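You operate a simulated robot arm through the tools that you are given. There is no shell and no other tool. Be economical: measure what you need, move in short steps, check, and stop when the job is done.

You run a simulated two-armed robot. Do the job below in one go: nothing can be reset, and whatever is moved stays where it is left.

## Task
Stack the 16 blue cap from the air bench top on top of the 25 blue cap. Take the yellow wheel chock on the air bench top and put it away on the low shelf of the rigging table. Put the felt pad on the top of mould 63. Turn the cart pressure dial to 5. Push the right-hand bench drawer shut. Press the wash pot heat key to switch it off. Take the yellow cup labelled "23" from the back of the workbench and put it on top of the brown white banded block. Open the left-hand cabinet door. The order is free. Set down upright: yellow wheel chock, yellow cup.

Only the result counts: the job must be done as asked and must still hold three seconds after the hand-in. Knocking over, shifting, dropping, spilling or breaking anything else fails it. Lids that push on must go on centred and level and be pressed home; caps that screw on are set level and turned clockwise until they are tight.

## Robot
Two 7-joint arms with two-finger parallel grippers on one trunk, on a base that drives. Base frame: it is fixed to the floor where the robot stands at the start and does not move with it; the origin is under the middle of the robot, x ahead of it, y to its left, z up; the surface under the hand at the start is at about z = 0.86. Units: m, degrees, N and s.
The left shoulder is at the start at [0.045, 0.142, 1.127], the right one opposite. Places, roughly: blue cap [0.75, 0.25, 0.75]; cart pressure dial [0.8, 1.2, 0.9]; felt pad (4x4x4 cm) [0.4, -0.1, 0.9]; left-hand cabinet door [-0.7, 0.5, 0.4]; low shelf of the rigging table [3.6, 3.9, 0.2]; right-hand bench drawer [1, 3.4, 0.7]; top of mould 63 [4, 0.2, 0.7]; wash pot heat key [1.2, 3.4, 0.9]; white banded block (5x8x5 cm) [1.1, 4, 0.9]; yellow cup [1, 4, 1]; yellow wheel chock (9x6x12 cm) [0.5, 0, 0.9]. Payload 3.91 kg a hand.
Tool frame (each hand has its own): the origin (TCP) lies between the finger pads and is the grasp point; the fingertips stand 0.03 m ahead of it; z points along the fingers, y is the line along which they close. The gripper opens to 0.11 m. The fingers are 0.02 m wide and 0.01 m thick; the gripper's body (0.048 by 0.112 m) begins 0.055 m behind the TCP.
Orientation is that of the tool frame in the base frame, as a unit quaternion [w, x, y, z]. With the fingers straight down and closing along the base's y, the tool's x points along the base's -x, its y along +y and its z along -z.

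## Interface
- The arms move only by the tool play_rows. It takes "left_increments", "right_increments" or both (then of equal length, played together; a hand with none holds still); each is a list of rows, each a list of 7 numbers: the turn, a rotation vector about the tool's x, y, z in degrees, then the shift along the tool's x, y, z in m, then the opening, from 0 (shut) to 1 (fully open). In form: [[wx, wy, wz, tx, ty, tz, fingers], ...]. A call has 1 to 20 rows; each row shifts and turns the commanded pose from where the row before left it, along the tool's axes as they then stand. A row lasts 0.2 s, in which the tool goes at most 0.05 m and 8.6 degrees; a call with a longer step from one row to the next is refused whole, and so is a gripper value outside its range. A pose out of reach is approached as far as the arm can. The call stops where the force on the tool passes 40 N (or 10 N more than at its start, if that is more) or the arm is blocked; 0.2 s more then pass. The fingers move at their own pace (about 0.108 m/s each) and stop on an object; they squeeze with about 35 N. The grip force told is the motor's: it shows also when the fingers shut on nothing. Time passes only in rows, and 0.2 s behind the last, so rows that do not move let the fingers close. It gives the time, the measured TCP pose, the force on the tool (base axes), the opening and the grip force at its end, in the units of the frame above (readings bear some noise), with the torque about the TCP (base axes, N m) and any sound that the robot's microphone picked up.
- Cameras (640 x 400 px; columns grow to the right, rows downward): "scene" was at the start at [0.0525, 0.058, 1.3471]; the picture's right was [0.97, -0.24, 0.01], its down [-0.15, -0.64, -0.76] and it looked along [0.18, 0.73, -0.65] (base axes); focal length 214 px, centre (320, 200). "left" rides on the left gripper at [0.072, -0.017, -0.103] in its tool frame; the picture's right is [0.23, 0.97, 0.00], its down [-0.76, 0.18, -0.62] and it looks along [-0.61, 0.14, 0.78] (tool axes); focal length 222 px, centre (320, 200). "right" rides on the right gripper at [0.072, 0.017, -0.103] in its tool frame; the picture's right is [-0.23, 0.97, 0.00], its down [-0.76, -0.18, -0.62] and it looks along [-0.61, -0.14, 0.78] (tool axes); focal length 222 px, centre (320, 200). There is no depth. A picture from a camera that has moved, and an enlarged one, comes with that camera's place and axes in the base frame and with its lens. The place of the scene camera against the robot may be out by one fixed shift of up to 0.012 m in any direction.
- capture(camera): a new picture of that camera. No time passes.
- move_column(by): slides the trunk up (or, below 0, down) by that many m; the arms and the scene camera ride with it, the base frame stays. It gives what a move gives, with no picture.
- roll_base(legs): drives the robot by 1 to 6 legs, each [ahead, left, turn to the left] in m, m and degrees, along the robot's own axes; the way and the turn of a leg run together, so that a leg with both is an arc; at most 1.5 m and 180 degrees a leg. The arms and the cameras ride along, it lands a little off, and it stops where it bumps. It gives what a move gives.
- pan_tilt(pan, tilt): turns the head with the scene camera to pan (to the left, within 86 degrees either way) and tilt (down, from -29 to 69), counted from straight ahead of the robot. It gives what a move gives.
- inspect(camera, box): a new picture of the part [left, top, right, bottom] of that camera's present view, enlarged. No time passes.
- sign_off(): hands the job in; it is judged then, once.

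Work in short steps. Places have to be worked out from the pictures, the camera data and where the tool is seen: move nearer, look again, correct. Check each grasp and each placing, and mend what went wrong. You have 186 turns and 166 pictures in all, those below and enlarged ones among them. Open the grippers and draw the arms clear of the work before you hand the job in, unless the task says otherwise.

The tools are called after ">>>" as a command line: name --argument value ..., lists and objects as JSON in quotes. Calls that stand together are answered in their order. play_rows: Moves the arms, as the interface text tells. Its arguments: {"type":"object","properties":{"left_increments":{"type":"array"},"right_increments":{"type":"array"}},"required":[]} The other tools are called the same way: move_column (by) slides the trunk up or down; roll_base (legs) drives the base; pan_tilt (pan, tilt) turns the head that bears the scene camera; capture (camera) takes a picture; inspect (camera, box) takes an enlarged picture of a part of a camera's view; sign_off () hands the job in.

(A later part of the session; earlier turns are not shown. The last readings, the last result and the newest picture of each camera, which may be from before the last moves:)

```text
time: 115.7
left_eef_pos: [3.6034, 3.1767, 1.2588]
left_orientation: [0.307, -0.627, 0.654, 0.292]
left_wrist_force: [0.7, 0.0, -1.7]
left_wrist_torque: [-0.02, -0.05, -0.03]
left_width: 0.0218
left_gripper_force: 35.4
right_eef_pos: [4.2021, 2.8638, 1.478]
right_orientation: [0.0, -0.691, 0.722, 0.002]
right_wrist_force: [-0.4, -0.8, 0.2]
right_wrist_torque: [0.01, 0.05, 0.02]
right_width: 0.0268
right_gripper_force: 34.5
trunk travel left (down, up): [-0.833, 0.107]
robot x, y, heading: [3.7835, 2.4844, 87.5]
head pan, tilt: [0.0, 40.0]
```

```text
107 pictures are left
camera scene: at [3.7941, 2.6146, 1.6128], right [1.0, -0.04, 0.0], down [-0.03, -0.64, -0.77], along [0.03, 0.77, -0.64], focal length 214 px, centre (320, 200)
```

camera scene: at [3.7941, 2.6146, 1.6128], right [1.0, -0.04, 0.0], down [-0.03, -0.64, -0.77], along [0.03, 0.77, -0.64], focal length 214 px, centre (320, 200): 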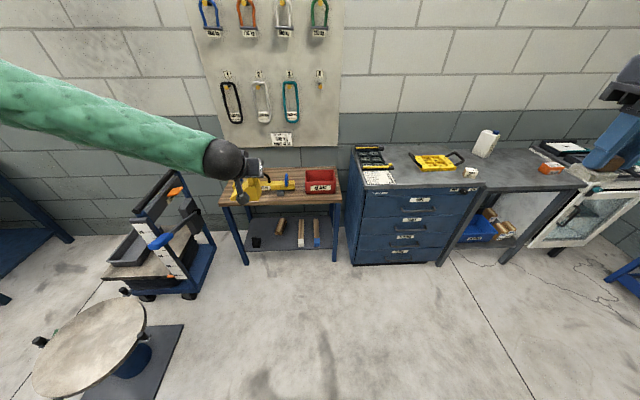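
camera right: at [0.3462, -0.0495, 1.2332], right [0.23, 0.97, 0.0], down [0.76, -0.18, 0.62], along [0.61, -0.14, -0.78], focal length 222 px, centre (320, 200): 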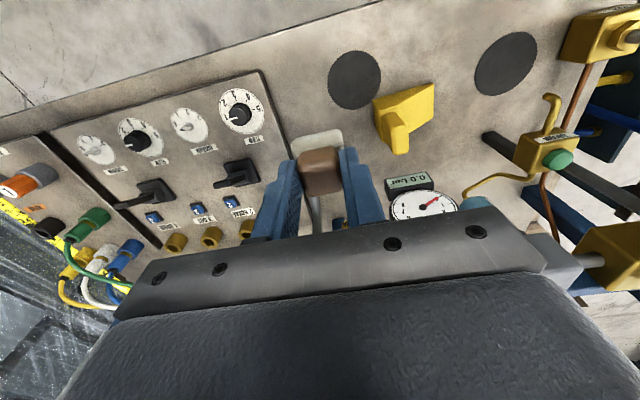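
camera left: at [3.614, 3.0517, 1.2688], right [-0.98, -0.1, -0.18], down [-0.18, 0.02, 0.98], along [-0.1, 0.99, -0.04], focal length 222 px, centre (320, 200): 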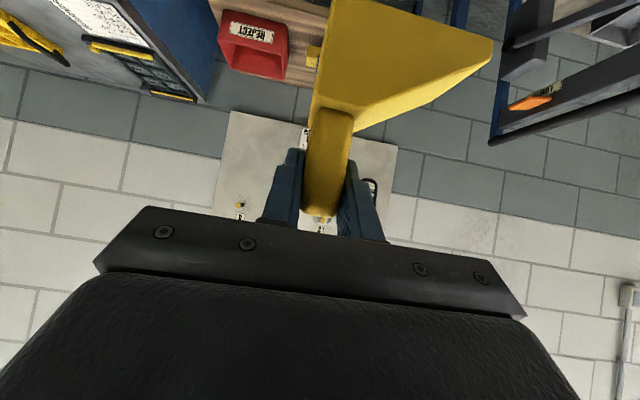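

Trunk moves are limited to 0.4 each, so I lower in steps.

>>> move_column --by -0.4

>>> move_column --by -0.4

>>> capture --camera "scene"

>>> capture --camera "left"

```text
time: 119.5
left_eef_pos: [3.6042, 3.1789, 0.8566]
left_orientation: [0.305, -0.628, 0.654, 0.291]
left_wrist_force: [0.0, -0.1, -2.3]
left_wrist_torque: [-0.01, -0.08, 0.0]
left_width: 0.0219
left_gripper_force: 35.1
right_eef_pos: [4.2002, 2.8654, 1.0785]
right_orientation: [0.001, -0.691, 0.723, 0.0]
right_wrist_force: [-0.3, -0.3, -0.7]
right_wrist_torque: [0.02, 0.01, 0.0]
right_width: 0.0266
right_gripper_force: 34.8
trunk travel left (down, up): [-0.433, 0.507]
robot x, y, heading: [3.7827, 2.4828, 87.4]
head pan, tilt: [0.0, 40.0]
```

```text
time: 123.4
left_eef_pos: [3.6025, 3.179, 0.4569]
left_orientation: [0.306, -0.627, 0.655, 0.291]
left_wrist_force: [-0.5, -0.8, -2.5]
left_wrist_torque: [-0.03, -0.01, -0.01]
left_width: 0.022
left_gripper_force: 35.4
right_eef_pos: [4.1996, 2.8663, 0.6783]
right_orientation: [-0.001, -0.691, 0.723, 0.0]
right_wrist_force: [0.8, 0.0, 0.1]
right_wrist_torque: [0.06, 0.0, 0.0]
right_width: 0.027
right_gripper_force: 35.1
trunk travel left (down, up): [-0.033, 0.907]
robot x, y, heading: [3.7837, 2.4855, 87.3]
head pan, tilt: [0.0, 40.0]
```

```text
106 pictures are left
camera scene: at [3.793, 2.6165, 0.8125], right [1.0, -0.05, 0.0], down [-0.03, -0.64, -0.77], along [0.03, 0.77, -0.64], focal length 214 px, centre (320, 200)
```

scene: 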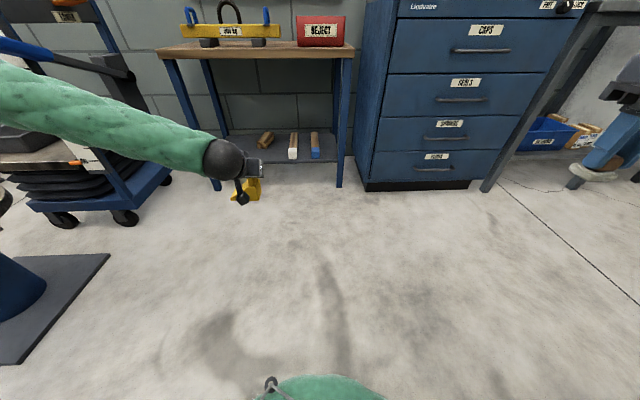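

```text
105 pictures are left
camera left: at [3.6141, 3.051, 0.469], right [-0.98, -0.1, -0.18], down [-0.18, 0.02, 0.98], along [-0.1, 0.99, -0.04], focal length 222 px, centre (320, 200)
```

left: 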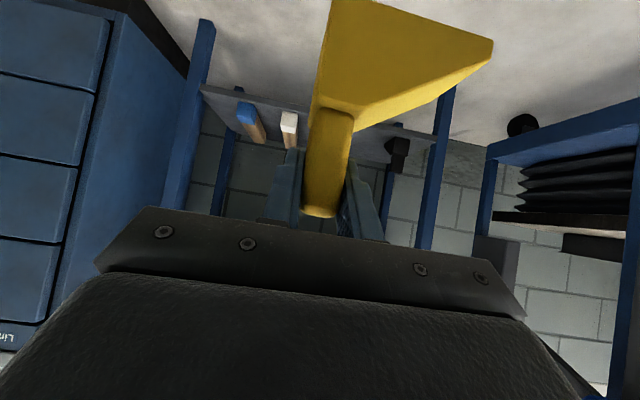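

Low enough and clear of the trolley by estimate. I lower the arm 10 cm more, square the heading and drive in most of the way, then check.

>>> play_rows --left_increments '[[0, 0, 0, 0.0255, 0, 0.0214, 0], [0, 0, 0, 0.0255, 0, 0.0214, 0], [0, 0, 0, 0.0255, 0, 0.0214, 0]]'

>>> roll_base --legs '[[0, 0, 2.7], [0.42, 0, 0]]'

>>> capture --camera "scene"

>>> capture --camera "left"

```text
time: 124.2
left_eef_pos: [3.6045, 3.1793, 0.3583]
left_orientation: [0.305, -0.628, 0.654, 0.291]
left_wrist_force: [0.3, 0.1, -1.3]
left_wrist_torque: [-0.02, 0.03, -0.01]
left_width: 0.0219
left_gripper_force: 34.8
right_eef_pos: [4.1993, 2.8666, 0.6772]
right_orientation: [0.0, -0.691, 0.723, 0.001]
right_wrist_force: [0.3, 0.1, -0.5]
right_wrist_torque: [0.01, -0.02, -0.03]
right_width: 0.0272
right_gripper_force: 34.7
trunk travel left (down, up): [-0.033, 0.907]
robot x, y, heading: [3.7838, 2.4871, 87.5]
head pan, tilt: [0.0, 40.0]
```

```text
time: 127.2
left_eef_pos: [3.5743, 3.5901, 0.3558]
left_orientation: [-0.299, 0.642, -0.641, -0.298]
left_wrist_force: [-0.7, 0.5, -2.4]
left_wrist_torque: [0.01, -0.01, -0.01]
left_width: 0.0217
left_gripper_force: 34.5
right_eef_pos: [4.1812, 3.3036, 0.6779]
right_orientation: [-0.001, 0.707, -0.707, 0.0]
right_wrist_force: [-0.1, 0.0, 0.0]
right_wrist_torque: [-0.03, 0.02, -0.03]
right_width: 0.0269
right_gripper_force: 34.7
trunk travel left (down, up): [-0.033, 0.907]
robot x, y, heading: [3.7786, 2.9088, 89.8]
head pan, tilt: [0.0, 40.0]
```

```text
104 pictures are left
camera scene: at [3.7865, 3.0361, 0.8124], right [1.0, 0.0, 0.0], down [0.0, -0.64, -0.77], along [0.0, 0.77, -0.64], focal length 214 px, centre (320, 200)
```

scene: 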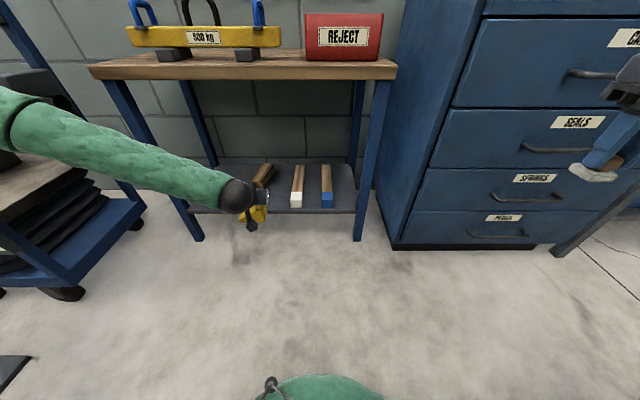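

```text
103 pictures are left
camera left: at [3.5906, 3.4633, 0.3696], right [-0.97, -0.15, -0.18], down [-0.18, 0.01, 0.98], along [-0.14, 0.99, -0.04], focal length 222 px, centre (320, 200)
```

left: 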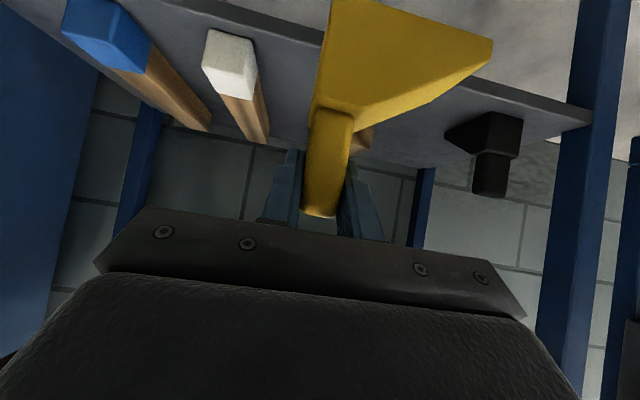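

Path is clear; I drive the last 16 cm in.

>>> roll_base --legs '[[0.17, 0, 0]]'

>>> capture --camera "left"

>>> inspect --camera "scene" --box '[160, 130, 400, 290]'

```text
time: 128.6
left_eef_pos: [3.576, 3.7573, 0.3574]
left_orientation: [0.299, -0.641, 0.641, 0.298]
left_wrist_force: [-0.6, -0.5, -1.6]
left_wrist_torque: [0.0, 0.01, 0.03]
left_width: 0.0219
left_gripper_force: 34.9
right_eef_pos: [4.1837, 3.4688, 0.678]
right_orientation: [0.001, -0.705, 0.709, -0.001]
right_wrist_force: [0.6, -0.7, 0.2]
right_wrist_torque: [0.0, 0.02, -0.02]
right_width: 0.0269
right_gripper_force: 35.0
trunk travel left (down, up): [-0.033, 0.907]
robot x, y, heading: [3.784, 3.0702, 89.6]
head pan, tilt: [0.0, 40.0]
```

```text
102 pictures are left
camera left: at [3.5933, 3.6313, 0.3696], right [-0.97, -0.14, -0.18], down [-0.18, 0.01, 0.98], along [-0.14, 0.99, -0.04], focal length 222 px, centre (320, 200)
```

left: 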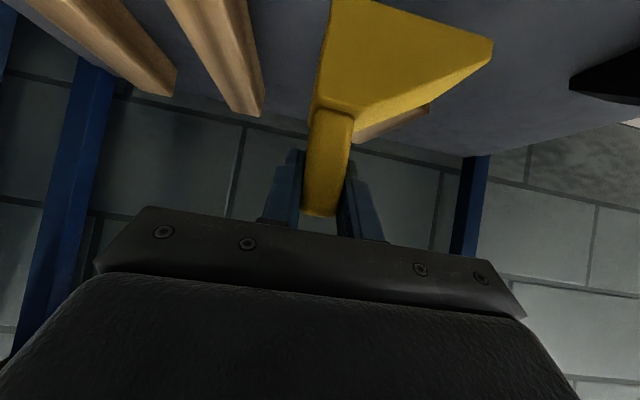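

```text
2.50 times, centred on (280, 210) of scene
camera zoom: at [3.7874, 3.2033, 0.8124], right [1.0, 0.0, 0.0], down [0.0, -0.64, -0.77], along [0.0, 0.77, -0.64], focal length 536 px, centre (420, 175)
```

zoom: 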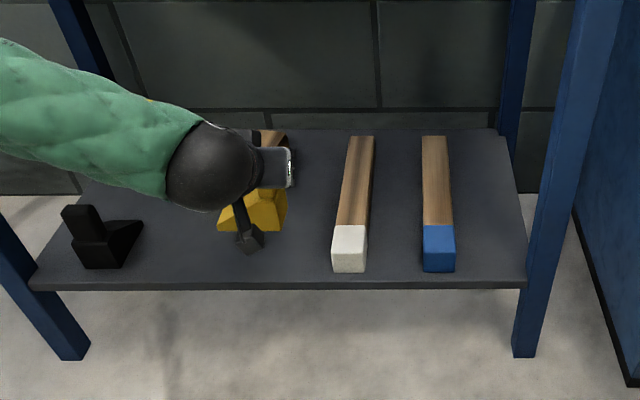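

Chock is over the free spot. I lower with the trunk and then with small arm steps to contact.

>>> move_column --by -0.03

>>> play_rows --left_increments '[[0, 0, 0, 0.0077, 0, 0.0064, 0], [0, 0, 0, 0.0046, 0, 0.0039, 0]]'

>>> inspect --camera "scene" --box '[160, 130, 400, 290]'

```text
time: 129.3
left_eef_pos: [3.5771, 3.7583, 0.3277]
left_orientation: [0.299, -0.641, 0.642, 0.297]
left_wrist_force: [-0.3, 0.1, -2.4]
left_wrist_torque: [-0.01, -0.04, 0.01]
left_width: 0.0216
left_gripper_force: 34.9
right_eef_pos: [4.1844, 3.4697, 0.6477]
right_orientation: [0.0, -0.705, 0.709, 0.0]
right_wrist_force: [-0.4, 0.0, 0.1]
right_wrist_torque: [-0.04, 0.01, 0.01]
right_width: 0.0266
right_gripper_force: 35.0
trunk travel left (down, up): [-0.003, 0.937]
robot x, y, heading: [3.7821, 3.0717, 89.7]
head pan, tilt: [0.0, 40.0]
```

```text
time: 129.9
left_eef_pos: [3.5768, 3.7587, 0.3121]
left_orientation: [0.3, -0.641, 0.641, 0.297]
left_wrist_force: [-0.6, -0.5, -2.5]
left_wrist_torque: [-0.03, -0.01, 0.04]
left_width: 0.0216
left_gripper_force: 34.2
right_eef_pos: [4.1831, 3.4694, 0.6474]
right_orientation: [0.0, -0.705, 0.71, 0.001]
right_wrist_force: [0.1, -0.1, -0.7]
right_wrist_torque: [0.01, 0.02, -0.03]
right_width: 0.0265
right_gripper_force: 35.4
trunk travel left (down, up): [-0.003, 0.937]
robot x, y, heading: [3.7824, 3.0722, 89.7]
head pan, tilt: [0.0, 40.0]
```

```text
2.50 times, centred on (280, 210) of scene
camera zoom: at [3.7874, 3.2033, 0.7824], right [1.0, 0.0, 0.0], down [0.0, -0.64, -0.77], along [0.0, 0.77, -0.64], focal length 536 px, centre (420, 175)
```

zoom: 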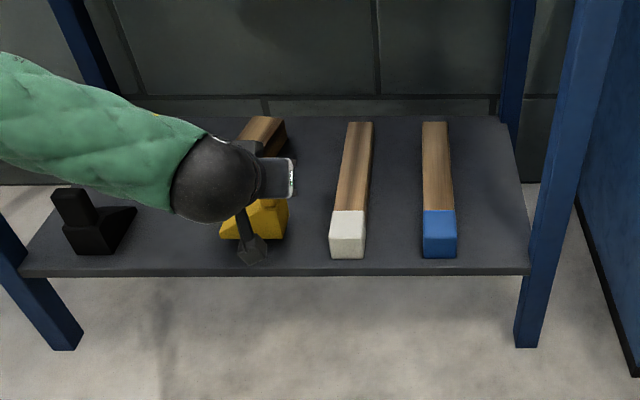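

Still free; I continue in 3 mm steps.

>>> play_rows --left_increments '[[0, 0, 0, 0.0023, 0, 0.0019, 0], [0, 0, 0, 0.0023, 0, 0.0019, 0], [0, 0, 0, 0.0023, 0, 0.0019, 0], [0, 0, 0, 0.0015, 0, 0.0013, 0]]'

```text
time: 130.9
left_eef_pos: [3.5768, 3.7574, 0.3009]
left_orientation: [0.299, -0.64, 0.642, 0.296]
left_wrist_force: [-0.3, 0.7, -1.7]
left_wrist_torque: [-0.04, -0.06, -0.02]
left_width: 0.0218
left_gripper_force: 35.0
right_eef_pos: [4.1829, 3.4694, 0.6488]
right_orientation: [0.0, -0.705, 0.709, 0.0]
right_wrist_force: [0.2, -0.2, -0.3]
right_wrist_torque: [0.01, -0.02, 0.03]
right_width: 0.027
right_gripper_force: 34.9
trunk travel left (down, up): [-0.003, 0.937]
robot x, y, heading: [3.7819, 3.0744, 89.9]
head pan, tilt: [0.0, 40.0]
```

>>> play_rows --left_increments '[[0, 0, 0, 0.0015, 0, 0.0013, 0], [0, 0, 0, 0.0015, 0, 0.0013, 0], [0, 0, 0, 0.0015, 0, 0.0013, 0]]'

>>> capture --camera "left"

```text
time: 131.8
left_eef_pos: [3.5776, 3.7572, 0.2963]
left_orientation: [0.3, -0.64, 0.641, 0.298]
left_wrist_force: [1.0, -4.6, 9.1]
left_wrist_torque: [-0.02, 0.61, 0.12]
left_width: 0.0221
left_gripper_force: 34.8
right_eef_pos: [4.1844, 3.4666, 0.6486]
right_orientation: [0.0, -0.705, 0.709, 0.0]
right_wrist_force: [-0.2, 0.1, -0.5]
right_wrist_torque: [0.04, -0.01, 0.0]
right_width: 0.0269
right_gripper_force: 35.0
trunk travel left (down, up): [-0.003, 0.937]
robot x, y, heading: [3.7827, 3.0718, 89.9]
head pan, tilt: [0.0, 40.0]
```

```text
99 pictures are left
camera left: at [3.5929, 3.6307, 0.3079], right [-0.97, -0.14, -0.18], down [-0.18, 0.01, 0.98], along [-0.14, 0.99, -0.04], focal length 222 px, centre (320, 200)
```

left: 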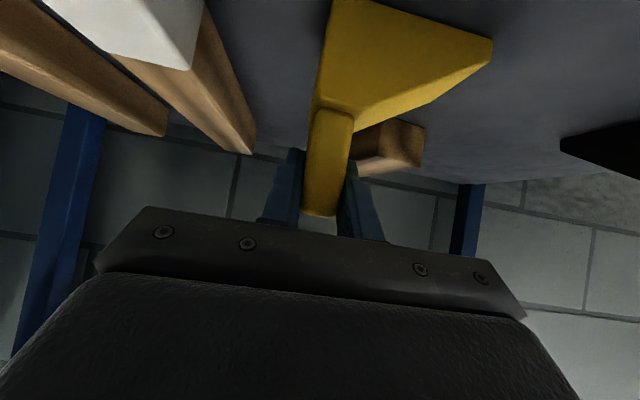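

Contact with the shelf. I open and withdraw along the fingers.

>>> play_rows --left_increments '[[0, 0, 0, -0.0006, 0, -0.0005, 0.1], [0, 0, 0, 0, 0, 0, 0.3], [0, 0, 0, 0, 0, 0, 0.45], [0, 0, 0, 0, 0, 0, 0.45], [0, 0, 0, 0, 0, -0.03, 0.45], [0, 0, 0, 0, 0, -0.045, 0.45]]'

>>> capture --camera "left"

```text
time: 133.2
left_eef_pos: [3.5762, 3.7008, 0.3407]
left_orientation: [0.299, -0.64, 0.643, 0.296]
left_wrist_force: [0.9, -0.3, -1.2]
left_wrist_torque: [-0.02, -0.02, -0.01]
left_width: 0.0494
left_gripper_force: 0.0
right_eef_pos: [4.1836, 3.4694, 0.6475]
right_orientation: [0.0, -0.705, 0.709, 0.0]
right_wrist_force: [-0.5, -0.2, -1.0]
right_wrist_torque: [-0.03, 0.02, 0.0]
right_width: 0.0269
right_gripper_force: 35.0
trunk travel left (down, up): [-0.003, 0.937]
robot x, y, heading: [3.7803, 3.0731, 89.6]
head pan, tilt: [0.0, 40.0]
```

```text
98 pictures are left
camera left: at [3.592, 3.5737, 0.3537], right [-0.97, -0.14, -0.18], down [-0.18, 0.02, 0.98], along [-0.14, 0.99, -0.04], focal length 222 px, centre (320, 200)
```

left: 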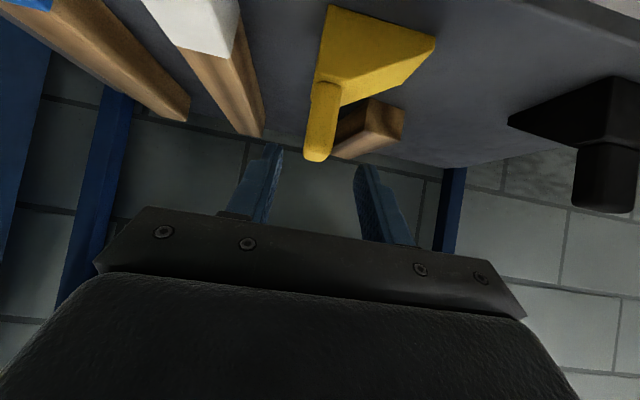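

The chock stands on the shelf. I back off, raise the trunk, level the left hand, and turn toward the mould area.

>>> roll_base --legs '[[-0.6, 0, 0]]'

>>> move_column --by 0.4

>>> play_rows --left_increments '[[0, 8.4, 0, 0, 0, 0, 1], [0, 8.4, 0, 0, 0, 0, 1], [0, 8.4, 0, 0, 0, 0, 1], [0, 8.4, 0, 0, 0, 0, 1], [0, 8.4, 0, 0, 0, 0, 1], [0, 8, 0, 0, 0, 0, 1]]'

>>> move_column --by 0.3

>>> roll_base --legs '[[0, 0, -180]]'

>>> capture --camera "scene"

```text
time: 136.6
left_eef_pos: [3.5718, 3.0899, 0.3418]
left_orientation: [-0.299, 0.642, -0.64, -0.298]
left_wrist_force: [0.5, 1.3, 0.3]
left_wrist_torque: [0.03, -0.01, 0.01]
left_width: 0.0494
left_gripper_force: 0.0
right_eef_pos: [4.1811, 2.861, 0.6473]
right_orientation: [0.0, 0.707, -0.707, -0.001]
right_wrist_force: [0.1, -0.9, -0.5]
right_wrist_torque: [-0.01, -0.02, 0.0]
right_width: 0.0267
right_gripper_force: 35.2
trunk travel left (down, up): [-0.003, 0.937]
robot x, y, heading: [3.781, 2.467, 89.8]
head pan, tilt: [0.0, 40.0]
```

```text
time: 140.4
left_eef_pos: [3.5724, 3.0903, 0.7417]
left_orientation: [-0.299, 0.641, -0.641, -0.298]
left_wrist_force: [-0.9, -0.2, -1.0]
left_wrist_torque: [-0.03, 0.03, 0.03]
left_width: 0.0497
left_gripper_force: 0.0
right_eef_pos: [4.1814, 2.8614, 1.0485]
right_orientation: [0.0, -0.706, 0.708, 0.0]
right_wrist_force: [-0.2, -0.6, -0.3]
right_wrist_torque: [-0.01, -0.01, -0.04]
right_width: 0.0271
right_gripper_force: 34.9
trunk travel left (down, up): [-0.403, 0.537]
robot x, y, heading: [3.7809, 2.4611, 89.7]
head pan, tilt: [0.0, 40.0]
```

```text
time: 141.8
left_eef_pos: [3.5719, 3.0905, 0.7427]
left_orientation: [0.0, 0.708, -0.707, 0.002]
left_wrist_force: [-0.5, -0.1, 0.2]
left_wrist_torque: [0.01, 0.0, 0.0]
left_width: 0.1101
left_gripper_force: 0.0
right_eef_pos: [4.1812, 2.8612, 1.0476]
right_orientation: [0.0, -0.707, 0.707, 0.0]
right_wrist_force: [-0.4, -0.8, -0.4]
right_wrist_torque: [-0.06, 0.01, 0.0]
right_width: 0.0268
right_gripper_force: 34.8
trunk travel left (down, up): [-0.403, 0.537]
robot x, y, heading: [3.7774, 2.4656, 90.1]
head pan, tilt: [0.0, 40.0]
```

```text
time: 144.8
left_eef_pos: [3.5704, 3.0903, 1.0417]
left_orientation: [0.0, 0.708, -0.706, 0.001]
left_wrist_force: [0.4, -0.6, 0.3]
left_wrist_torque: [0.0, -0.02, -0.01]
left_width: 0.1099
left_gripper_force: 0.1
right_eef_pos: [4.1817, 2.8625, 1.3471]
right_orientation: [-0.001, -0.706, 0.708, -0.001]
right_wrist_force: [0.2, -0.3, -0.3]
right_wrist_torque: [-0.02, 0.0, -0.02]
right_width: 0.0268
right_gripper_force: 35.1
trunk travel left (down, up): [-0.703, 0.237]
robot x, y, heading: [3.782, 2.4645, 89.9]
head pan, tilt: [0.0, 40.0]
```

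```text
time: 152.4
left_eef_pos: [4.0298, 1.8528, 1.0421]
left_orientation: [-0.002, 0.683, 0.73, 0.0]
left_wrist_force: [-0.5, 0.2, 0.4]
left_wrist_torque: [-0.01, -0.02, 0.01]
left_width: 0.11
left_gripper_force: 0.0
right_eef_pos: [3.4073, 2.0413, 1.3472]
right_orientation: [0.001, 0.684, 0.73, 0.0]
right_wrist_force: [-0.2, 0.6, 0.2]
right_wrist_torque: [0.01, -0.01, 0.0]
right_width: 0.0267
right_gripper_force: 34.9
trunk travel left (down, up): [-0.703, 0.237]
robot x, y, heading: [3.783, 2.4636, -86.5]
head pan, tilt: [0.0, 40.0]
```

```text
97 pictures are left
camera scene: at [3.7939, 2.3233, 1.4824], right [-1.0, -0.07, 0.0], down [-0.04, 0.64, -0.77], along [0.05, -0.76, -0.64], focal length 214 px, centre (320, 200)
```

scene: 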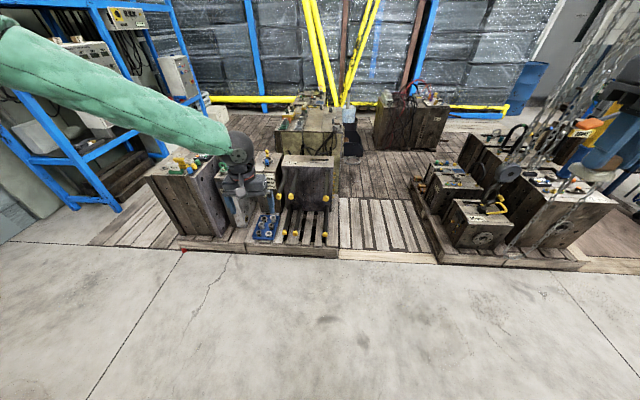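

I zoom on the moulds near the expected place.

>>> inspect --camera "scene" --box '[250, 75, 470, 235]'

>>> inspect --camera "scene" --box '[140, 120, 340, 260]'

```text
2.50 times, centred on (360, 155) of scene
camera zoom: at [3.7939, 2.3233, 1.4824], right [-1.0, -0.07, 0.0], down [-0.04, 0.64, -0.77], along [0.05, -0.76, -0.64], focal length 536 px, centre (220, 312)
```

zoom: 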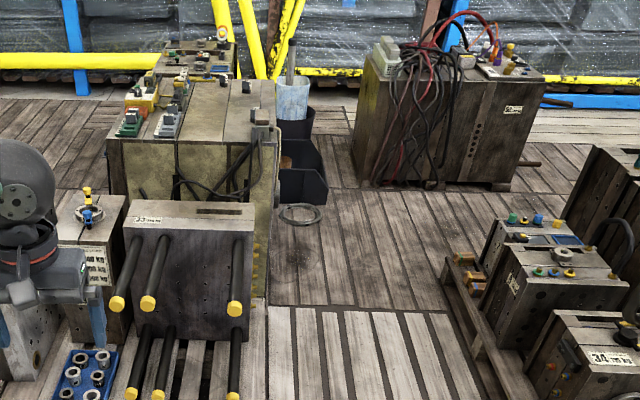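

```text
2.86 times, centred on (240, 190) of scene
camera zoom: at [3.7939, 2.3233, 1.4824], right [-1.0, -0.07, 0.0], down [-0.04, 0.64, -0.77], along [0.05, -0.76, -0.64], focal length 613 px, centre (549, 229)
```

zoom: 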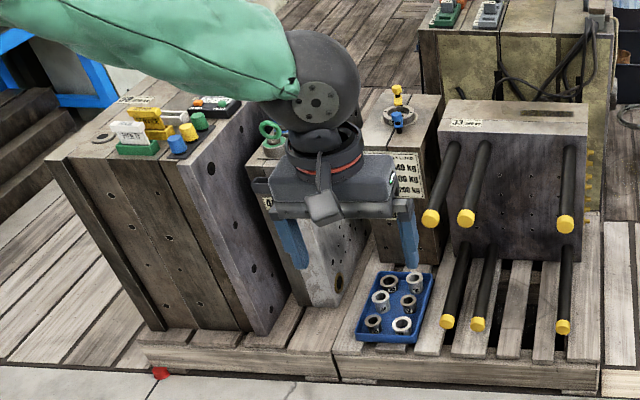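

The yellowish mould near (4.0, 0.3) should be 63. There's an aisle at x≈3.0–3.7 over the boards; I raise the hands a bit, go to its mouth and look.

>>> play_rows --left_increments '[[0, 0, 0, 0.02, -0.02, -0.03, 1], [0, 0, 0, 0.02, -0.02, -0.03, 1], [0, 0, 0, 0.02, -0.02, -0.03, 1], [0, 0, 0, 0.02, -0.02, -0.03, 1], [0, 0, 0, 0.02, -0.02, -0.03, 1]]' --right_increments '[[0, 0, 0, -0.02, 0.035, 0, 0], [0, 0, 0, -0.02, 0.035, 0, 0], [0, 0, 0, -0.02, 0.035, 0, 0], [0, 0, 0, -0.02, 0.035, 0, 0], [0, 0, 0, -0.02, 0.035, 0, 0]]'

>>> roll_base --legs '[[0.55, -0.42, -3.5]]'

>>> pan_tilt --pan 0 --tilt 45

>>> capture --camera "scene"

```text
time: 153.6
left_eef_pos: [3.9258, 1.9446, 1.1908]
left_orientation: [-0.002, 0.684, 0.729, 0.0]
left_wrist_force: [-0.2, 0.3, -0.3]
left_wrist_torque: [0.02, 0.0, 0.0]
left_width: 0.1099
left_gripper_force: 0.0
right_eef_pos: [3.5907, 1.9535, 1.3483]
right_orientation: [0.0, 0.685, 0.729, 0.001]
right_wrist_force: [0.6, 0.0, -0.7]
right_wrist_torque: [-0.01, -0.02, -0.02]
right_width: 0.0269
right_gripper_force: 34.6
trunk travel left (down, up): [-0.703, 0.237]
robot x, y, heading: [3.7795, 2.4655, -86.4]
head pan, tilt: [0.0, 40.0]
```

```text
time: 157.4
left_eef_pos: [3.3297, 1.3542, 1.145]
left_orientation: [-0.035, 0.781, 0.623, 0.013]
left_wrist_force: [-0.8, 0.3, -1.4]
left_wrist_torque: [-0.02, -0.02, 0.03]
left_width: 0.1098
left_gripper_force: 0.1
right_eef_pos: [2.9913, 1.4747, 1.3008]
right_orientation: [-0.024, 0.781, 0.624, 0.002]
right_wrist_force: [-12.6, -8.3, -8.7]
right_wrist_torque: [0.74, -1.07, -0.07]
right_width: 0.027
right_gripper_force: 35.3
trunk travel left (down, up): [-0.703, 0.237]
robot x, y, heading: [3.3416, 1.9627, -104.6]
head pan, tilt: [0.0, 40.0]
stopped in leg 1: the robot was blocked; the commanded pose is now the measured one
```

```text
time: 158.1
left_eef_pos: [3.3223, 1.369, 1.1485]
left_orientation: [-0.034, 0.793, 0.608, 0.018]
left_wrist_force: [0.4, 0.1, 0.5]
left_wrist_torque: [0.0, 0.01, -0.02]
left_width: 0.1099
left_gripper_force: 0.0
right_eef_pos: [2.9864, 1.4744, 1.2944]
right_orientation: [-0.029, 0.774, 0.632, -0.015]
right_wrist_force: [0.6, 0.6, 0.1]
right_wrist_torque: [-0.01, 0.02, -0.03]
right_width: 0.0271
right_gripper_force: 34.3
trunk travel left (down, up): [-0.703, 0.237]
robot x, y, heading: [3.3192, 1.9409, -104.4]
head pan, tilt: [0.0, 45.0]
```

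```text
94 pictures are left
camera scene: at [3.3411, 1.9554, 1.4957], right [-0.97, 0.25, 0.01], down [0.15, 0.61, -0.78], along [-0.2, -0.75, -0.63], focal length 214 px, centre (320, 200)
```

scene: 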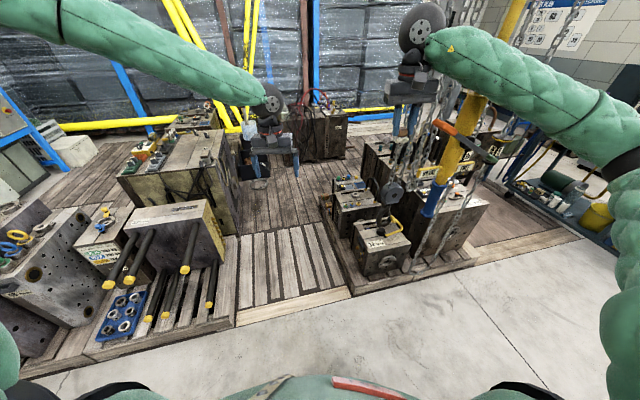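

The right forearm met the hoist chain. I look before retreating.

>>> capture --camera "right"

>>> inspect --camera "scene" --box '[370, 0, 560, 230]'

```text
93 pictures are left
camera right: at [3.025, 1.5377, 1.3982], right [0.91, -0.42, -0.07], down [-0.29, -0.73, 0.62], along [-0.31, -0.54, -0.78], focal length 222 px, centre (320, 200)
```

right: 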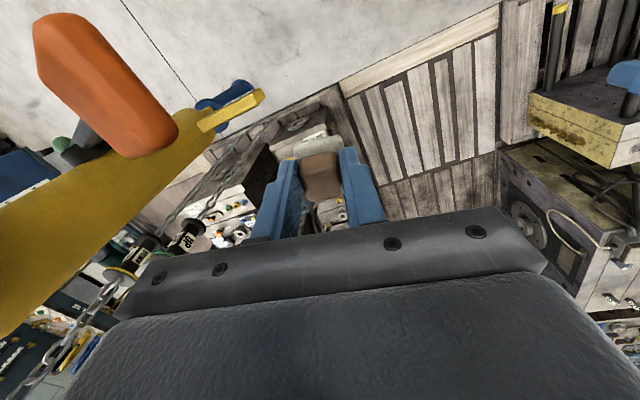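

```text
1.74 times, centred on (465, 115) of scene
camera zoom: at [3.3411, 1.9554, 1.4957], right [-0.97, 0.25, 0.01], down [0.15, 0.61, -0.78], along [-0.2, -0.75, -0.63], focal length 373 px, centre (68, 348)
```

zoom: 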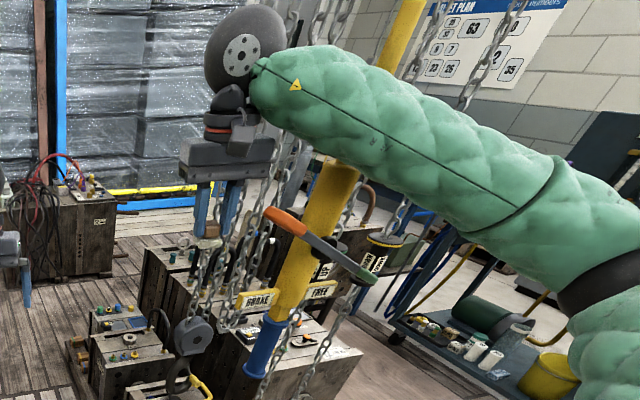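

The forearm touched the yellow mast of a hoist. I back away from it, up and to the left.

>>> roll_base --legs '[[-0.3, 0.25, 0]]'

>>> capture --camera "scene"

```text
time: 158.8
left_eef_pos: [3.1965, 1.3932, 1.1098]
left_orientation: [-0.126, 0.843, 0.514, 0.095]
left_wrist_force: [-1.0, 1.7, -1.2]
left_wrist_torque: [-0.06, -0.12, -0.04]
left_width: 0.1101
left_gripper_force: 0.1
right_eef_pos: [2.9399, 1.4843, 1.1287]
right_orientation: [-0.098, 0.752, 0.651, -0.03]
right_wrist_force: [-10.3, -1.7, -2.5]
right_wrist_torque: [0.13, -0.7, -0.09]
right_width: 0.0272
right_gripper_force: 35.2
trunk travel left (down, up): [-0.703, 0.237]
robot x, y, heading: [3.2705, 1.9794, -114.2]
head pan, tilt: [0.0, 45.0]
stopped in leg 1: the robot was blocked; the commanded pose is now the measured one
```

```text
91 pictures are left
camera scene: at [3.3288, 2.0712, 1.4988], right [-0.91, 0.41, 0.01], down [0.23, 0.53, -0.81], along [-0.34, -0.74, -0.58], focal length 214 px, centre (320, 200)
```

scene: 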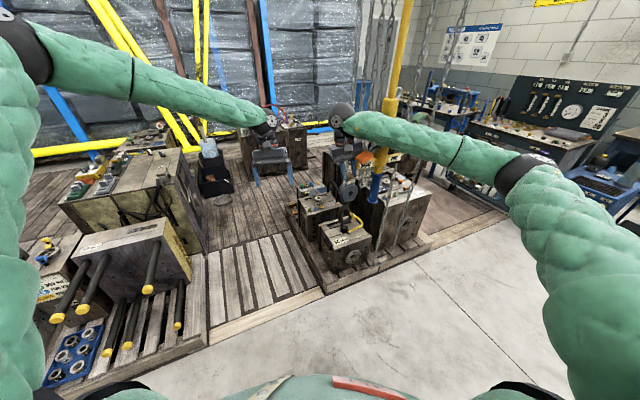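

Something still hooks the right hand; I look closely from the right camera and zoomed scene.

>>> capture --camera "right"

>>> inspect --camera "scene" --box '[300, 40, 480, 220]'

```text
90 pictures are left
camera right: at [2.9875, 1.5418, 1.2321], right [0.91, -0.35, -0.2], down [-0.18, -0.79, 0.58], along [-0.36, -0.5, -0.79], focal length 222 px, centre (320, 200)
```

right: 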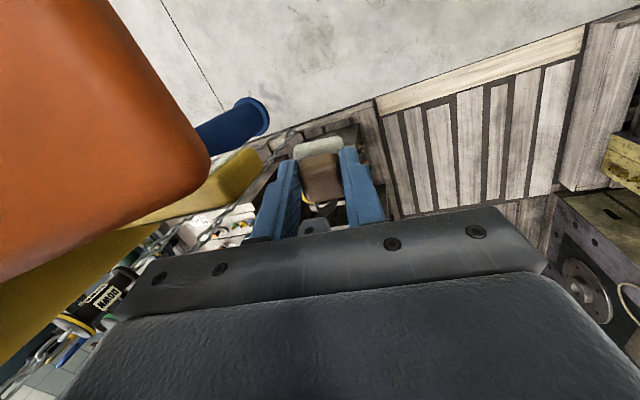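

```text
2.22 times, centred on (390, 130) of scene
camera zoom: at [3.3288, 2.0712, 1.4988], right [-0.91, 0.41, 0.01], down [0.23, 0.53, -0.81], along [-0.34, -0.74, -0.58], focal length 477 px, centre (164, 356)
```

zoom: 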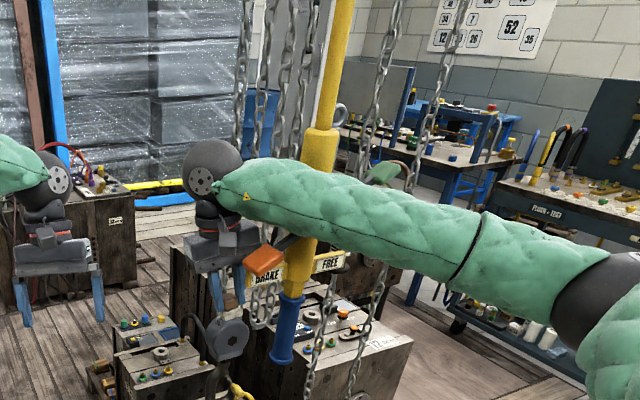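

The robot seems leaned slightly by the contact and the hand sits between the lever and a chain. I first lift the right hand straight up in small steps.

>>> play_rows --right_increments '[[0, 0, 0, 0, 0, -0.03, 0], [0, 0, 0, 0, 0, -0.03, 0], [0, 0, 0, 0, 0, -0.03, 0]]'

>>> capture --camera "scene"

```text
time: 159.1
left_eef_pos: [3.1216, 1.4415, 1.2152]
left_orientation: [-0.158, 0.879, 0.441, 0.086]
left_wrist_force: [-5.3, 10.4, 5.2]
left_wrist_torque: [-0.97, -0.44, -0.17]
left_width: 0.11
left_gripper_force: 0.1
right_eef_pos: [2.9529, 1.5103, 1.0888]
right_orientation: [-0.09, 0.723, 0.681, -0.065]
right_wrist_force: [-150.6, -420.1, 37.9]
right_wrist_torque: [47.16, -17.17, 11.05]
right_width: 0.0268
right_gripper_force: 34.7
trunk travel left (down, up): [-0.703, 0.237]
robot x, y, heading: [3.2295, 2.0003, -120.4]
head pan, tilt: [0.0, 45.0]
stopped in row 1 (left hand): the arm was blocked; the commanded pose is now the measured one
```

```text
88 pictures are left
camera scene: at [3.3423, 2.1545, 1.5053], right [-0.86, 0.51, 0.01], down [0.27, 0.47, -0.84], along [-0.43, -0.73, -0.54], focal length 214 px, centre (320, 200)
```

scene: 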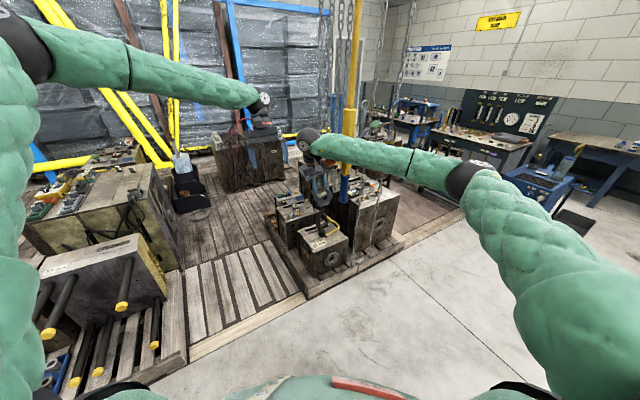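

A very high force showed up on the right wrist. I let everything hold still briefly to see whether it settles.

>>> play_rows --right_increments '[[0, 0, 0, 0, 0, 0, 0], [0, 0, 0, 0, 0, 0, 0]]'

```text
time: 159.5
left_eef_pos: [3.118, 1.4984, 1.3201]
left_orientation: [-0.2, 0.902, 0.378, 0.064]
left_wrist_force: [2.6, -0.3, -0.5]
left_wrist_torque: [-0.01, 0.19, 0.07]
left_width: 0.1097
left_gripper_force: 0.0
right_eef_pos: [2.9971, 1.5593, 0.9794]
right_orientation: [-0.084, 0.689, 0.718, -0.062]
right_wrist_force: [-3.2, 3.3, -13.4]
right_wrist_torque: [-0.27, -0.01, 0.04]
right_width: 0.0269
right_gripper_force: 35.2
trunk travel left (down, up): [-0.703, 0.237]
robot x, y, heading: [3.208, 2.0096, -124.2]
head pan, tilt: [0.0, 45.0]
stopped in row 1 (left hand): the arm was blocked; the commanded pose is now the measured one
```

The robot is leaning backward; I drive the base backward to get under the lean and away from the hoist.

>>> roll_base --legs '[[-0.35, 0, 0]]'

>>> capture --camera "scene"

```text
time: 160.2
left_eef_pos: [2.8904, 1.3669, 1.3325]
left_orientation: [-0.339, 0.91, 0.21, 0.112]
left_wrist_force: [3.0, 0.6, 1.4]
left_wrist_torque: [-0.13, 0.14, 0.14]
left_width: 0.11
left_gripper_force: 0.1
right_eef_pos: [3.0399, 1.5215, 0.7104]
right_orientation: [0.053, 0.635, 0.743, 0.205]
right_wrist_force: [-8.5, 0.2, 5.1]
right_wrist_torque: [0.02, -0.43, -0.13]
right_width: 0.0268
right_gripper_force: 35.1
trunk travel left (down, up): [-0.703, 0.237]
robot x, y, heading: [3.1645, 2.0689, -133.5]
head pan, tilt: [0.0, 45.0]
stopped in leg 1: the robot was blocked; the commanded pose is now the measured one
```

```text
87 pictures are left
camera scene: at [3.2305, 2.1213, 1.4993], right [-0.72, 0.69, 0.0], down [0.41, 0.43, -0.8], along [-0.56, -0.58, -0.59], focal length 214 px, centre (320, 200)
```

scene: 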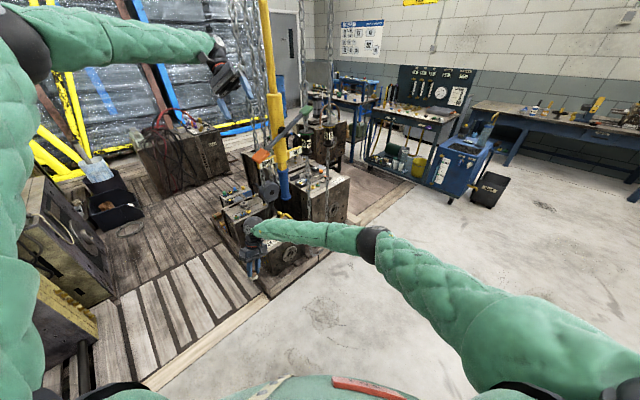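

The lean is lessening and the right hand has swung down clear of the lever. I hold still a moment to let it settle.

>>> play_rows --left_increments '[[0, 0, 0, 0, 0, 0, 1], [0, 0, 0, 0, 0, 0, 1], [0, 0, 0, 0, 0, 0, 1]]' --right_increments '[[0, 0, 0, 0, 0, 0, 0], [0, 0, 0, 0, 0, 0, 0], [0, 0, 0, 0, 0, 0, 0]]'

>>> capture --camera "right"

```text
time: 160.5
left_eef_pos: [2.664, 1.0597, 1.0618]
left_orientation: [-0.403, 0.853, 0.256, 0.21]
left_wrist_force: [-6.6, -2.8, -9.5]
left_wrist_torque: [0.57, -0.43, -0.23]
left_width: 0.1102
left_gripper_force: 0.1
right_eef_pos: [2.8846, 1.3663, 0.5133]
right_orientation: [0.022, 0.615, 0.719, 0.322]
right_wrist_force: [-23.3, 7.0, -4.8]
right_wrist_torque: [-0.29, -1.3, -1.0]
right_width: 0.027
right_gripper_force: 34.8
trunk travel left (down, up): [-0.703, 0.237]
robot x, y, heading: [3.1647, 2.0645, -132.5]
head pan, tilt: [0.0, 45.0]
stopped in row 1 (left hand): the arm was blocked; the commanded pose is now the measured one
```

```text
86 pictures are left
camera right: at [2.8389, 1.386, 0.6312], right [0.9, -0.17, 0.4], down [-0.24, -0.96, 0.13], along [0.36, -0.21, -0.91], focal length 222 px, centre (320, 200)
```

right: 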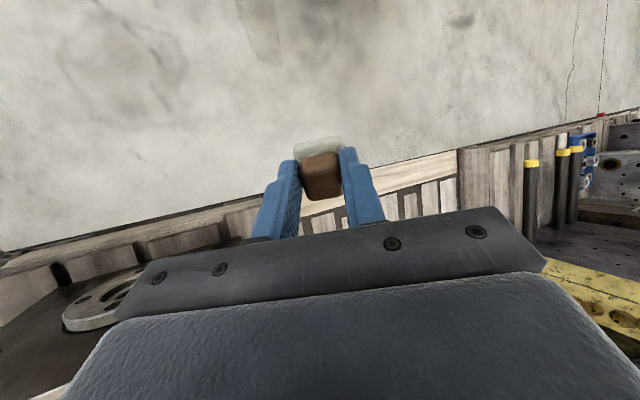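

It is rocking back upright; I hold still again.

>>> play_rows --left_increments '[[0, 0, 0, 0, 0, 0, 1]]'

>>> capture --camera "scene"

```text
time: 160.8
left_eef_pos: [2.6936, 0.9534, 0.9905]
left_orientation: [-0.356, 0.823, 0.4, 0.19]
left_wrist_force: [5.3, 2.1, -4.1]
left_wrist_torque: [0.08, 0.24, 0.28]
left_width: 0.1099
left_gripper_force: 0.1
right_eef_pos: [2.8128, 1.3764, 0.442]
right_orientation: [-0.02, 0.623, 0.731, 0.277]
right_wrist_force: [-1.8, 4.0, -6.7]
right_wrist_torque: [-0.03, -0.32, -0.15]
right_width: 0.027
right_gripper_force: 35.6
trunk travel left (down, up): [-0.703, 0.237]
robot x, y, heading: [3.1449, 2.0771, -128.2]
head pan, tilt: [0.0, 45.0]
stopped in row 1 (left hand): the force on the tool passed its limit at 64 N (the readings are from after the stop); the commanded pose is now the measured one
```

```text
85 pictures are left
camera scene: at [2.783, 1.6339, 1.418], right [-0.79, 0.62, -0.01], down [0.55, 0.69, -0.46], along [-0.28, -0.37, -0.89], focal length 214 px, centre (320, 200)
```

scene: 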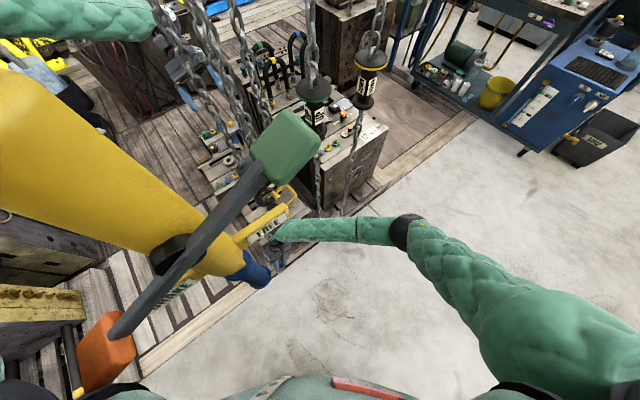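

The body has now pitched forward toward the mast; I drive the base forward under it.

>>> roll_base --legs '[[0.3, 0, 0]]'

>>> capture --camera "scene"

```text
time: 161.5
left_eef_pos: [2.9897, 0.9138, 1.0138]
left_orientation: [-0.22, 0.75, 0.622, 0.045]
left_wrist_force: [-3.4, -0.4, 1.8]
left_wrist_torque: [-0.06, -0.27, -0.09]
left_width: 0.1098
left_gripper_force: 0.0
right_eef_pos: [2.6486, 1.4102, 0.4585]
right_orientation: [-0.208, 0.598, 0.771, 0.063]
right_wrist_force: [9.4, 0.8, -0.2]
right_wrist_torque: [-0.06, 0.57, 0.24]
right_width: 0.0265
right_gripper_force: 35.0
trunk travel left (down, up): [-0.703, 0.237]
robot x, y, heading: [3.1014, 2.1107, -118.2]
head pan, tilt: [0.0, 45.0]
stopped in leg 1: the robot was blocked; the commanded pose is now the measured one
```

```text
84 pictures are left
camera scene: at [2.8207, 1.5935, 1.4104], right [-0.88, 0.47, -0.01], down [0.42, 0.79, -0.45], along [-0.2, -0.4, -0.89], focal length 214 px, centre (320, 200)
```

scene: 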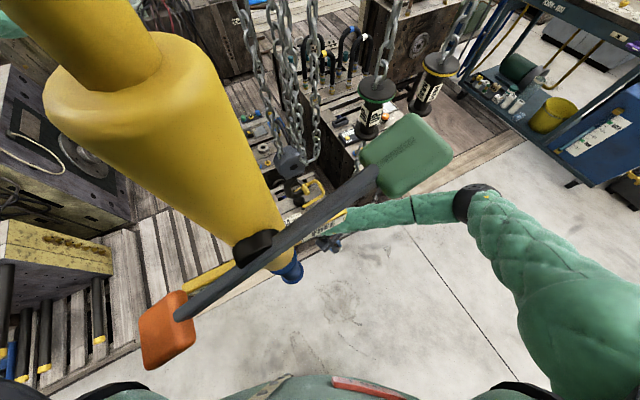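

The robot leans forward at a steady ≈18°. I lower the trunk to bring its weight down so it can rock back.

>>> move_column --by -0.4

>>> capture --camera "scene"

```text
time: 161.8
left_eef_pos: [3.1266, 0.9872, 1.0082]
left_orientation: [-0.192, 0.713, 0.668, 0.091]
left_wrist_force: [-1.1, 0.1, 2.4]
left_wrist_torque: [-0.11, -0.14, -0.04]
left_width: 0.1101
left_gripper_force: 0.1
right_eef_pos: [2.5496, 1.42, 0.534]
right_orientation: [-0.287, 0.617, 0.729, -0.072]
right_wrist_force: [7.8, 1.8, 1.5]
right_wrist_torque: [-0.14, 0.38, 0.25]
right_width: 0.0266
right_gripper_force: 35.2
trunk travel left (down, up): [-0.702, 0.238]
robot x, y, heading: [3.0935, 2.1162, -116.4]
head pan, tilt: [0.0, 45.0]
stopped: the arm was blocked; the commanded pose is now the measured one
```

```text
83 pictures are left
camera scene: at [2.8589, 1.6045, 1.4176], right [-0.9, 0.44, 0.01], down [0.39, 0.79, -0.47], along [-0.21, -0.42, -0.88], focal length 214 px, centre (320, 200)
```

scene: 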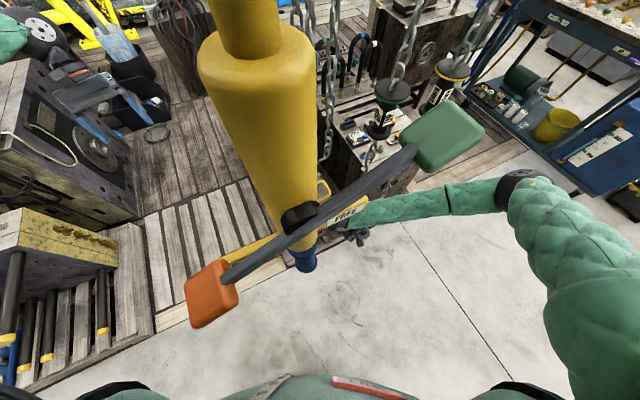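

It is drifting slowly back; I repeat the lowering a few times in one go.

>>> move_column --by -0.4

>>> move_column --by -0.4

>>> move_column --by -0.4

>>> capture --camera "scene"

```text
time: 162.2
left_eef_pos: [3.1956, 1.0617, 0.9824]
left_orientation: [-0.161, 0.678, 0.698, 0.164]
left_wrist_force: [-2.8, -1.0, 2.2]
left_wrist_torque: [-0.02, -0.14, -0.01]
left_width: 0.1099
left_gripper_force: 0.0
right_eef_pos: [2.4589, 1.4187, 0.5981]
right_orientation: [-0.322, 0.637, 0.673, -0.193]
right_wrist_force: [3.5, 1.1, -1.1]
right_wrist_torque: [-0.04, 0.18, 0.05]
right_width: 0.0267
right_gripper_force: 34.7
trunk travel left (down, up): [-0.702, 0.238]
robot x, y, heading: [3.0849, 2.1256, -114.1]
head pan, tilt: [0.0, 45.0]
stopped: the arm was blocked; the commanded pose is now the measured one
```

```text
time: 162.5
left_eef_pos: [3.2332, 1.1208, 0.9872]
left_orientation: [-0.119, 0.67, 0.712, 0.173]
left_wrist_force: [0.0, 0.0, -0.9]
left_wrist_torque: [0.03, 0.03, -0.01]
left_width: 0.1101
left_gripper_force: 0.0
right_eef_pos: [2.4009, 1.4422, 0.6968]
right_orientation: [-0.339, 0.664, 0.584, -0.321]
right_wrist_force: [2.2, 0.7, -0.2]
right_wrist_torque: [0.0, 0.03, 0.04]
right_width: 0.0266
right_gripper_force: 35.6
trunk travel left (down, up): [-0.701, 0.239]
robot x, y, heading: [3.0822, 2.1271, -113.5]
head pan, tilt: [0.0, 45.0]
stopped: the arm was blocked; the commanded pose is now the measured one
```

```text
time: 162.8
left_eef_pos: [3.2246, 1.1453, 1.0828]
left_orientation: [-0.016, 0.659, 0.749, 0.069]
left_wrist_force: [-0.3, 0.6, 0.1]
left_wrist_torque: [-0.05, -0.02, -0.02]
left_width: 0.1101
left_gripper_force: 0.0
right_eef_pos: [2.3556, 1.4799, 0.7669]
right_orientation: [-0.3, 0.695, 0.504, -0.416]
right_wrist_force: [-0.3, 0.1, -2.4]
right_wrist_torque: [0.0, 0.01, -0.02]
right_width: 0.0266
right_gripper_force: 35.1
trunk travel left (down, up): [-0.7, 0.24]
robot x, y, heading: [3.0804, 2.1273, -112.5]
head pan, tilt: [0.0, 45.0]
stopped: the arm was blocked; the commanded pose is now the measured one
```

```text
82 pictures are left
camera scene: at [2.8577, 1.5952, 1.4112], right [-0.92, 0.38, -0.01], down [0.34, 0.82, -0.46], along [-0.17, -0.42, -0.89], focal length 214 px, centre (320, 200)
```

scene: 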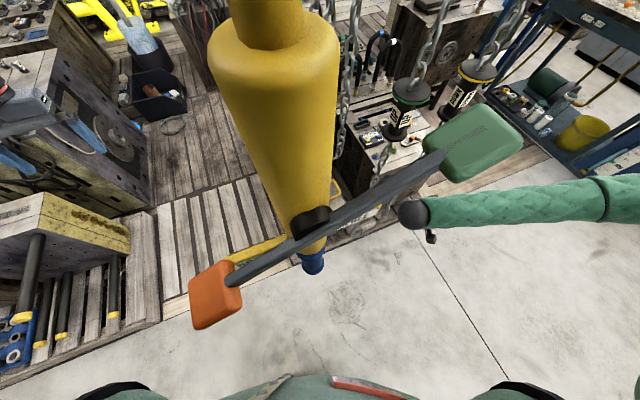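

Motion is dying down. I wait with still rows until nothing is flagged as blocked.

>>> play_rows --right_increments '[[0, 0, 0, 0, 0, 0, 0], [0, 0, 0, 0, 0, 0, 0], [0, 0, 0, 0, 0, 0, 0]]'

>>> play_rows --right_increments '[[0, 0, 0, 0, 0, 0, 0], [0, 0, 0, 0, 0, 0, 0], [0, 0, 0, 0, 0, 0, 0]]'

>>> play_rows --right_increments '[[0, 0, 0, 0, 0, 0, 0], [0, 0, 0, 0, 0, 0, 0], [0, 0, 0, 0, 0, 0, 0]]'

>>> capture --camera "scene"

```text
time: 163.2
left_eef_pos: [3.2443, 1.1741, 1.1522]
left_orientation: [0.065, 0.604, 0.793, -0.055]
left_wrist_force: [-0.4, -1.0, -1.4]
left_wrist_torque: [0.07, 0.03, 0.04]
left_width: 0.1098
left_gripper_force: 0.0
right_eef_pos: [2.3495, 1.5356, 0.8192]
right_orientation: [-0.246, 0.73, 0.441, -0.461]
right_wrist_force: [0.1, -0.6, -1.0]
right_wrist_torque: [0.02, 0.03, 0.03]
right_width: 0.0268
right_gripper_force: 35.1
trunk travel left (down, up): [-0.7, 0.24]
robot x, y, heading: [3.0763, 2.1243, -112.4]
head pan, tilt: [0.0, 45.0]
stopped in row 1 (left hand): the arm was blocked; the commanded pose is now the measured one
```

```text
time: 163.5
left_eef_pos: [3.2321, 1.2517, 1.2047]
left_orientation: [0.029, 0.609, 0.773, -0.175]
left_wrist_force: [0.3, 0.8, 0.2]
left_wrist_torque: [0.02, 0.01, -0.05]
left_width: 0.11
left_gripper_force: 0.1
right_eef_pos: [2.3603, 1.6373, 0.8357]
right_orientation: [-0.239, 0.778, 0.392, -0.428]
right_wrist_force: [0.3, 0.3, -0.9]
right_wrist_torque: [-0.01, -0.01, 0.06]
right_width: 0.0269
right_gripper_force: 34.7
trunk travel left (down, up): [-0.7, 0.24]
robot x, y, heading: [3.0784, 2.1234, -112.2]
head pan, tilt: [0.0, 45.0]
stopped in row 1 (left hand): the arm was blocked; the commanded pose is now the measured one
```

```text
time: 163.8
left_eef_pos: [3.2472, 1.2813, 1.2451]
left_orientation: [-0.066, 0.539, 0.786, -0.294]
left_wrist_force: [-0.7, 0.8, 0.2]
left_wrist_torque: [-0.01, -0.02, -0.01]
left_width: 0.11
left_gripper_force: 0.0
right_eef_pos: [2.3523, 1.7523, 0.8108]
right_orientation: [-0.315, 0.799, 0.339, -0.384]
right_wrist_force: [-0.3, -0.3, -0.5]
right_wrist_torque: [0.01, -0.03, -0.02]
right_width: 0.0269
right_gripper_force: 34.8
trunk travel left (down, up): [-0.7, 0.24]
robot x, y, heading: [3.0853, 2.1282, -112.4]
head pan, tilt: [0.0, 45.0]
stopped in row 1 (left hand): the arm was blocked; the commanded pose is now the measured one
```

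```text
81 pictures are left
camera scene: at [2.8704, 1.5937, 1.4099], right [-0.92, 0.38, 0.0], down [0.34, 0.82, -0.46], along [-0.17, -0.42, -0.89], focal length 214 px, centre (320, 200)
```

scene: 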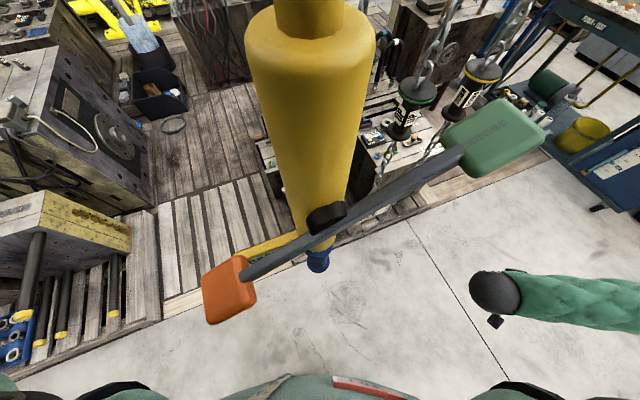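

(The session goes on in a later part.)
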